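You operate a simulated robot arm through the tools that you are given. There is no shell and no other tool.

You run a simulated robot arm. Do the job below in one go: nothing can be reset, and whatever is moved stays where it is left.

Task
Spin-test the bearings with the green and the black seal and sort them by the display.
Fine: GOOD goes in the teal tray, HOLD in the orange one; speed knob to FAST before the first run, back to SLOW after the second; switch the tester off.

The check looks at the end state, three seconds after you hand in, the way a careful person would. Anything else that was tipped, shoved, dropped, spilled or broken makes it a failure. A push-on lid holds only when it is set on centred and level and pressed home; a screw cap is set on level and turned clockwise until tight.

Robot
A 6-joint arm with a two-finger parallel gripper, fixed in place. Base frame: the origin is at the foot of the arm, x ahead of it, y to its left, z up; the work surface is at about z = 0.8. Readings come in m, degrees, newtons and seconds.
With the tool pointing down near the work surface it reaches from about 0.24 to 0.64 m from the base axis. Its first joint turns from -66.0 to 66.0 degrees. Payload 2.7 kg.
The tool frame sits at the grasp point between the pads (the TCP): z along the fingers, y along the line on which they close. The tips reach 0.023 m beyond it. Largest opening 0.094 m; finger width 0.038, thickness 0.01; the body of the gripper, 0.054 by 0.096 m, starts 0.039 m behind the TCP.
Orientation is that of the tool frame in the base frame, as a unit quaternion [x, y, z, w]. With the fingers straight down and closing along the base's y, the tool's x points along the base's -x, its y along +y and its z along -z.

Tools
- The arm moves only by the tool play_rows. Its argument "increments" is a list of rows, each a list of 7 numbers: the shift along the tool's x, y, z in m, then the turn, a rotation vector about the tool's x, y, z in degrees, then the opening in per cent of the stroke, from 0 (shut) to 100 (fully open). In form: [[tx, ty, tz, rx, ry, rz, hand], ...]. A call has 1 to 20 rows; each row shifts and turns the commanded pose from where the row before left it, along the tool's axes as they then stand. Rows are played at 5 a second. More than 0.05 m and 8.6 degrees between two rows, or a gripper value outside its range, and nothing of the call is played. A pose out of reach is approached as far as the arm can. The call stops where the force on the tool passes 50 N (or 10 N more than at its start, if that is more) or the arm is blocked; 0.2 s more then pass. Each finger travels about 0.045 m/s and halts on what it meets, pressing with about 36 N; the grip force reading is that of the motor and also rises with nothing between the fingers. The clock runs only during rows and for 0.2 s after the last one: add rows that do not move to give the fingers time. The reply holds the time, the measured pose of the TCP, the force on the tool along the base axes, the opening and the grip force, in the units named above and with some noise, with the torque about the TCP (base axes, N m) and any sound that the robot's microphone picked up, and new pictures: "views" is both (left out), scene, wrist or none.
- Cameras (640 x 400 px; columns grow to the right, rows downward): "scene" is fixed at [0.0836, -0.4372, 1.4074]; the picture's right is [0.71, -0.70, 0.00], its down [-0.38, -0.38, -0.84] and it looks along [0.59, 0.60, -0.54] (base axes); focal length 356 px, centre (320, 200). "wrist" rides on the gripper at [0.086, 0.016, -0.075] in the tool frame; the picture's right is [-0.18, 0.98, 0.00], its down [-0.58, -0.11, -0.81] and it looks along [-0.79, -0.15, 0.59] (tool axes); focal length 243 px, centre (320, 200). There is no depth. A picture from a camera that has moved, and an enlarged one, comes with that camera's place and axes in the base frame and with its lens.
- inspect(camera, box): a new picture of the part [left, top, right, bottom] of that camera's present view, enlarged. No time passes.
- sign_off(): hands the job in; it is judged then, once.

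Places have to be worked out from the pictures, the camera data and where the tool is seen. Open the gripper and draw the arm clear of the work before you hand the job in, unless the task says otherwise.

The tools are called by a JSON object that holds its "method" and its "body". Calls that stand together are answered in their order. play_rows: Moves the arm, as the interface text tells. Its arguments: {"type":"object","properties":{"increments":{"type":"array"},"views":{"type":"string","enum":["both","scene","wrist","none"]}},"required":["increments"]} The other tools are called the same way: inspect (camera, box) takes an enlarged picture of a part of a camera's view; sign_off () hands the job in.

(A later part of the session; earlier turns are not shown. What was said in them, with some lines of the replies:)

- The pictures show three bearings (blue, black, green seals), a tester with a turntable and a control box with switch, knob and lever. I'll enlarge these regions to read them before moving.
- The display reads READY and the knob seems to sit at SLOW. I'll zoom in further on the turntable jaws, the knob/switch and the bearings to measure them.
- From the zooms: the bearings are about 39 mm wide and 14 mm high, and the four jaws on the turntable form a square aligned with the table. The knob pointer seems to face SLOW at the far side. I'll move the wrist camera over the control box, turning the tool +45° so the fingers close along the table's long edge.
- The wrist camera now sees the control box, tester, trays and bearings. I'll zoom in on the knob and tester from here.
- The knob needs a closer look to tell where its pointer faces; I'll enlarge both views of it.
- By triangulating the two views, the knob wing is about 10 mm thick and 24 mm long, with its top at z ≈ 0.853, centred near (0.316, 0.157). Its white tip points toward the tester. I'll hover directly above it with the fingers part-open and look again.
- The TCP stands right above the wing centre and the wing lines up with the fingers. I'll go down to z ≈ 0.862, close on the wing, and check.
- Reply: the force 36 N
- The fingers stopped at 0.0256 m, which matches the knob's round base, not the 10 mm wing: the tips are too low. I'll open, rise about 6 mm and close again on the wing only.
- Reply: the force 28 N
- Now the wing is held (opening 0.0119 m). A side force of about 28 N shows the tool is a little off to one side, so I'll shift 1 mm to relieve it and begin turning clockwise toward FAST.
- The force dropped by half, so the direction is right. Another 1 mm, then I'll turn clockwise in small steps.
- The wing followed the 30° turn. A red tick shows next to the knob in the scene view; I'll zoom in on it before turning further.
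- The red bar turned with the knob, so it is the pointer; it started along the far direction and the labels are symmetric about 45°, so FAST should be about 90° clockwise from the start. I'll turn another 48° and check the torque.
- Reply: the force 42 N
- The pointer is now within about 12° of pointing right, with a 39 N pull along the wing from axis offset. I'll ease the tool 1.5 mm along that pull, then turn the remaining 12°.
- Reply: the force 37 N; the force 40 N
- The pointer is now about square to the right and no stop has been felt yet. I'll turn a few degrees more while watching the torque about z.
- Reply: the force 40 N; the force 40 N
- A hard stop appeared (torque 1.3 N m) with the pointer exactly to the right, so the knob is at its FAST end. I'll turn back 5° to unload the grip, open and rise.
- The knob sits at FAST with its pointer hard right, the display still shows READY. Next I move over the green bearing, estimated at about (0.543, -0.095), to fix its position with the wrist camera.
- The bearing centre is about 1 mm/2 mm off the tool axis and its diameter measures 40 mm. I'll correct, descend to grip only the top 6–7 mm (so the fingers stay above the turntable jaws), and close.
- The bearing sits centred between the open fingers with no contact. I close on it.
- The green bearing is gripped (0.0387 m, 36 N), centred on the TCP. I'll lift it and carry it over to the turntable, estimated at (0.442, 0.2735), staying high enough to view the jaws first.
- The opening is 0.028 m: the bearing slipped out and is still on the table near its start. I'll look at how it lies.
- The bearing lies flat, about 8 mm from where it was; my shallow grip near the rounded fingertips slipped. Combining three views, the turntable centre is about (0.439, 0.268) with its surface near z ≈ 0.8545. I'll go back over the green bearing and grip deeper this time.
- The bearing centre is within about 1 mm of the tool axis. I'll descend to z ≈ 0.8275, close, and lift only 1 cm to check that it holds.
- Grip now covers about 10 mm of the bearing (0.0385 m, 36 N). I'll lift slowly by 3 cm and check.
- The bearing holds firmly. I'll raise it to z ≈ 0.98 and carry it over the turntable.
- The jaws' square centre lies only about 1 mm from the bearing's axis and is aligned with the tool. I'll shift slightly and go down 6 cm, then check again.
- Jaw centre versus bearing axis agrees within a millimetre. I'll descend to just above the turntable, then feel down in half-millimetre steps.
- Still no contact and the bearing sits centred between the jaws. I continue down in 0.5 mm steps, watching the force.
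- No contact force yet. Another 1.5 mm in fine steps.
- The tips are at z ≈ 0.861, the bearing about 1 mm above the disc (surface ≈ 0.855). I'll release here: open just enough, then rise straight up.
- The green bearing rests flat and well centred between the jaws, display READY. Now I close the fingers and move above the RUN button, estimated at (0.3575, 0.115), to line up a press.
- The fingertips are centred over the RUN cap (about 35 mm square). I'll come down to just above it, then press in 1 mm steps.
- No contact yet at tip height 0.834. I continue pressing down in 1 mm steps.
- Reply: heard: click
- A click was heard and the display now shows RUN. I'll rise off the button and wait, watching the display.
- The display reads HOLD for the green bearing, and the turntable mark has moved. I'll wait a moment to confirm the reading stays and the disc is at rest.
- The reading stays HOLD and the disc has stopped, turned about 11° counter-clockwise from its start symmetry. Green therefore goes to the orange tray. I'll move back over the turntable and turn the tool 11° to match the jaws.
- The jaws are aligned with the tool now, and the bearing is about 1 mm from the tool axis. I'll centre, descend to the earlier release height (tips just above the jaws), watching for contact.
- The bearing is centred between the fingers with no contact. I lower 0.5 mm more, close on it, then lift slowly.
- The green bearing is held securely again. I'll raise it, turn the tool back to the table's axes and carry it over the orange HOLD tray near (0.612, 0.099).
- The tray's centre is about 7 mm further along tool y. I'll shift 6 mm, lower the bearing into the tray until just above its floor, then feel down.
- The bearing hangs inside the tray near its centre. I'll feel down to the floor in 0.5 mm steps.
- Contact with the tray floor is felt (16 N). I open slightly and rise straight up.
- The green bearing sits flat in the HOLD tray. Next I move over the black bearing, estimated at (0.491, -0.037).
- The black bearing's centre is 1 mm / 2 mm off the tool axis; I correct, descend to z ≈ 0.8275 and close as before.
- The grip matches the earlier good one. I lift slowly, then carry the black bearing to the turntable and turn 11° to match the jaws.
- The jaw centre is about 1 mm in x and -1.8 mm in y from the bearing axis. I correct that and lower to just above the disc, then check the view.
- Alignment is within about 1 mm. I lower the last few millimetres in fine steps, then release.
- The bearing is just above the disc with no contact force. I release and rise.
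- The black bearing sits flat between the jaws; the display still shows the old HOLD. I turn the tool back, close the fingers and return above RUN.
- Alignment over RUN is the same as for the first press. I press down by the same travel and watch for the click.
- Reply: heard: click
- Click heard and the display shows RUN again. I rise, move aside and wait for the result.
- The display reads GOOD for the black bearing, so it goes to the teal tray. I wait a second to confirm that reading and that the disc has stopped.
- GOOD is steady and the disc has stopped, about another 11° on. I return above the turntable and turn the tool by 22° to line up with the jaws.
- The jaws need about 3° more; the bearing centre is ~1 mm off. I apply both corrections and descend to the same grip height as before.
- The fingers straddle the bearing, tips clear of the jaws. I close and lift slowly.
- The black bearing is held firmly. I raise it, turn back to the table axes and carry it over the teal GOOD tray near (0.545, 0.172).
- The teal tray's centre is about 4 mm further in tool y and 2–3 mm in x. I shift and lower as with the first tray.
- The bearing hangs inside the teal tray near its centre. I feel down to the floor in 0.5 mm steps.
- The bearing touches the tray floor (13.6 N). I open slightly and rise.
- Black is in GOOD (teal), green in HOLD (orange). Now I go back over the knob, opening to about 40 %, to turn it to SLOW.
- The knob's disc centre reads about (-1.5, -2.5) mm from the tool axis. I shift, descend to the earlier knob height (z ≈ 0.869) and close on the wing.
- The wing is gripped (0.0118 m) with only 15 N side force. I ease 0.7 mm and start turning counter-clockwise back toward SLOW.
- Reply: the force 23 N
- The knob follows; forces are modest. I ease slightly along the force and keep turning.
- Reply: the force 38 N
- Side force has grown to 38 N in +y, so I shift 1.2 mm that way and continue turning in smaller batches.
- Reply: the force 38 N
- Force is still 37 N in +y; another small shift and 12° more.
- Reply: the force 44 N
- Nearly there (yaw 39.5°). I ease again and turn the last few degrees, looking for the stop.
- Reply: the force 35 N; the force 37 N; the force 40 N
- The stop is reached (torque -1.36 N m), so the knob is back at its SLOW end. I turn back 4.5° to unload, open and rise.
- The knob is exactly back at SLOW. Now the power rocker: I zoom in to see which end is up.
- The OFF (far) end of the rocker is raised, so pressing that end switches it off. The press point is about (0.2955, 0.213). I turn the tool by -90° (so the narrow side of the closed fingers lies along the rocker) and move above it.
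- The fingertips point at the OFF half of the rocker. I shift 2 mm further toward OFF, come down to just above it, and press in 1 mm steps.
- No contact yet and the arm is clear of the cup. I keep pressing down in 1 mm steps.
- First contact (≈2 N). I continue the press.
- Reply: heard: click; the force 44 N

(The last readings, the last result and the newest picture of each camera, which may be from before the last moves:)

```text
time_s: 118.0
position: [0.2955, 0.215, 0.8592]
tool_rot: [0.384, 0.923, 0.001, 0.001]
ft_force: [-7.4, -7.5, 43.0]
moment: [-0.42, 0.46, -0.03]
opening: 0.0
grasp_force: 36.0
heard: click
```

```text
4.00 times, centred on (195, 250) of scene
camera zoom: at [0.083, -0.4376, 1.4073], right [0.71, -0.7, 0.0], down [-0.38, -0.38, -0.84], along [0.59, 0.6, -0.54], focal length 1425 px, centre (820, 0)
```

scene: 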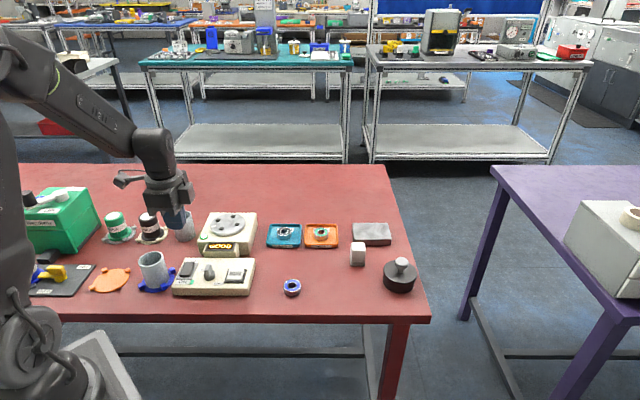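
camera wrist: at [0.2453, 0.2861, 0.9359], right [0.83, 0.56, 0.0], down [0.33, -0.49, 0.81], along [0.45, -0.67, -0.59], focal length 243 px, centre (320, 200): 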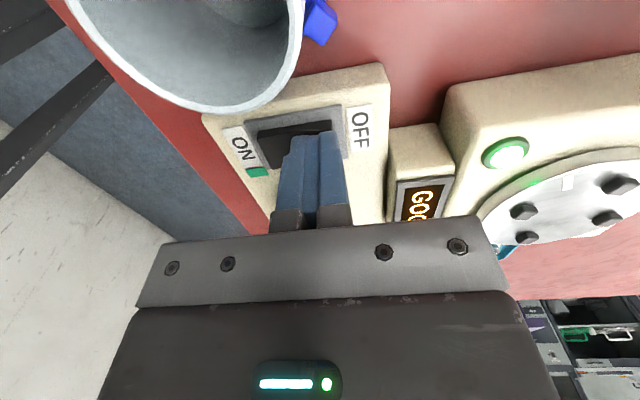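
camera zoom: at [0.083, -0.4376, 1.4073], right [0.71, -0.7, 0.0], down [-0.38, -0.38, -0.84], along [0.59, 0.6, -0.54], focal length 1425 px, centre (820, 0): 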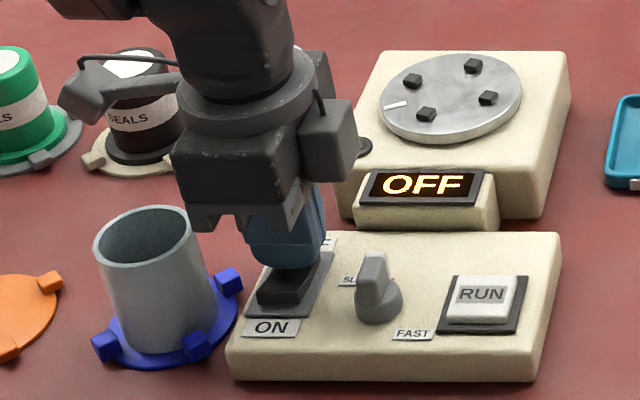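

The switch clicked, the display reads OFF and the lamp is dark. I rise straight up, open the gripper and draw the arm clear.

{"method": "play_rows", "body": {"increments": [[0, 0, -0.01, 0, 0, 0, 0], [0, 0, -0.03, 0, 0, 0, 0], [0, 0, -0.04, 0, 0, 0, 0], [0, 0, -0.045, 0, 0, 0, 0], [0, 0, -0.045, 0, 0, 0, 30], [0, 0, -0.045, 0, 0, 0, 60], [0, 0, -0.04, 0, 0, 0, 80], [0, -0.03, 0, 0, 0, 0, 80], [0, -0.03, 0, 0, 0, 0, 80], [0, 0, 0, 0, 0, 0, 80]], "views": "both"}}

{"method": "inspect", "body": {"camera": "scene", "box": [130, 195, 270, 305]}}

{"method": "inspect", "body": {"camera": "scene", "box": [255, 205, 425, 305]}}

{"method": "inspect", "body": {"camera": "scene", "box": [20, 180, 200, 305]}}

```text
time_s: 120.2
position: [0.2539, 0.1712, 1.113]
tool_rot: [0.384, 0.923, 0.001, 0.001]
ft_force: [0.0, 0.1, -0.3]
moment: [-0.01, 0.03, -0.01]
opening: 0.075
grasp_force: 0.0
camera wrist: at [0.2031, 0.2426, 1.1887], right [0.83, 0.56, 0.0], down [0.33, -0.49, 0.81], along [0.45, -0.67, -0.59], focal length 243 px, centre (320, 200)
```

scene: 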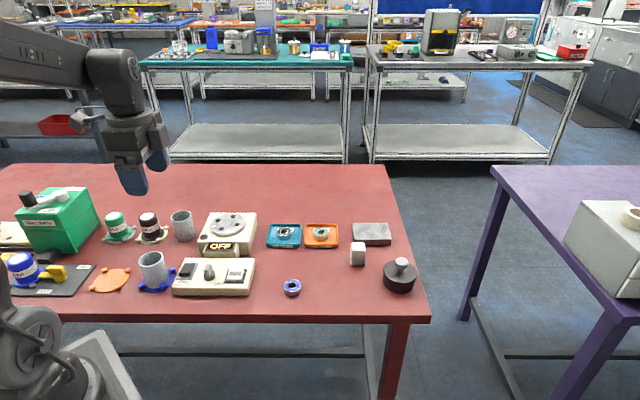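
wrist: 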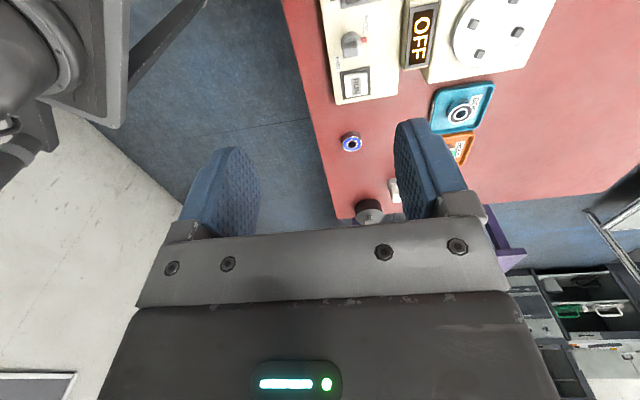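

```text
3.64 times, centred on (200, 250) of scene
camera zoom: at [0.0836, -0.4372, 1.4074], right [0.71, -0.7, 0.0], down [-0.38, -0.38, -0.84], along [0.59, 0.6, -0.54], focal length 1295 px, centre (756, 18)
```

zoom: 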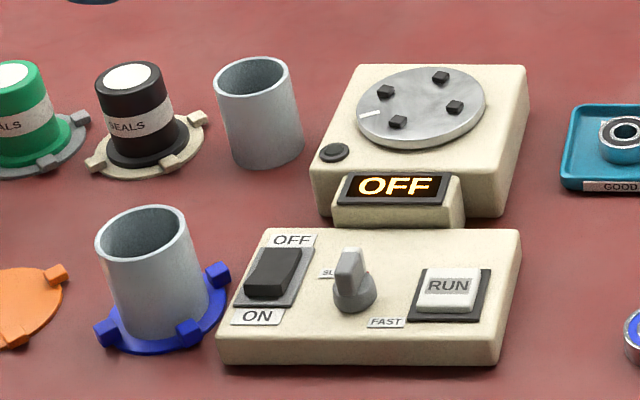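

```text
3.76 times, centred on (340, 255) of scene
camera zoom: at [0.0836, -0.4372, 1.4074], right [0.71, -0.7, 0.0], down [-0.38, -0.38, -0.84], along [0.59, 0.6, -0.54], focal length 1341 px, centre (245, -7)
```

zoom: 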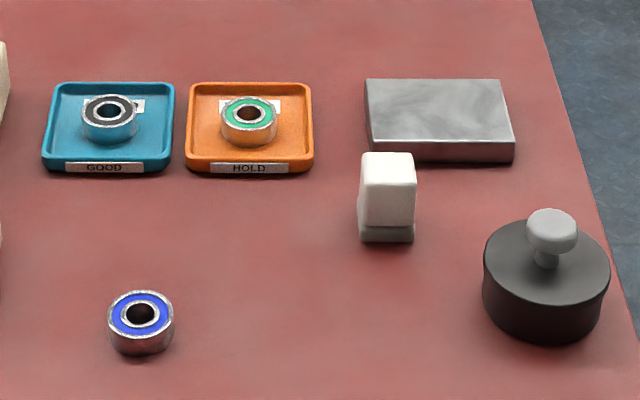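

```text
3.20 times, centred on (110, 242) of scene
camera zoom: at [0.0836, -0.4372, 1.4074], right [0.71, -0.7, 0.0], down [-0.38, -0.38, -0.84], along [0.59, 0.6, -0.54], focal length 1140 px, centre (992, 64)
```

zoom: 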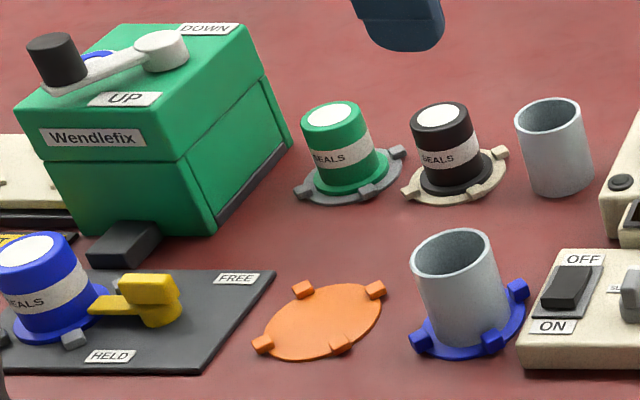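

The end state looks right: black bearing in the GOOD tray, green in the HOLD tray, knob at SLOW, tester off. The other items look untouched, and the gripper is open and the arm is clear. I hand the job in.

{"method": "sign_off", "body": {}}

```text
The job is handed in.
```

Both bearings are tested and sorted, and I've handed the job in. I haven't seen the result of the check.

| Bearing | Display | Tray |
|---|---|---|
| Green seal | HOLD | Orange |
| Black seal | GOOD | Teal |

- **Speed knob:** I turned it to FAST before the first run and back to SLOW after the second, up to the stop each time.
- **Tester:** it is switched off; the display reads OFF and the lamp is out.
- **Slip before testing:** on my first try at picking up the green bearing, it slipped out of the gripper. It landed flat on the table about 8 mm from where it started. I took a deeper grip and then ran its test as normal.
- **Everything else:** in the last pictures, the blue-seal bearing and the other items look untouched. The gripper is open and the arm is clear of the work.
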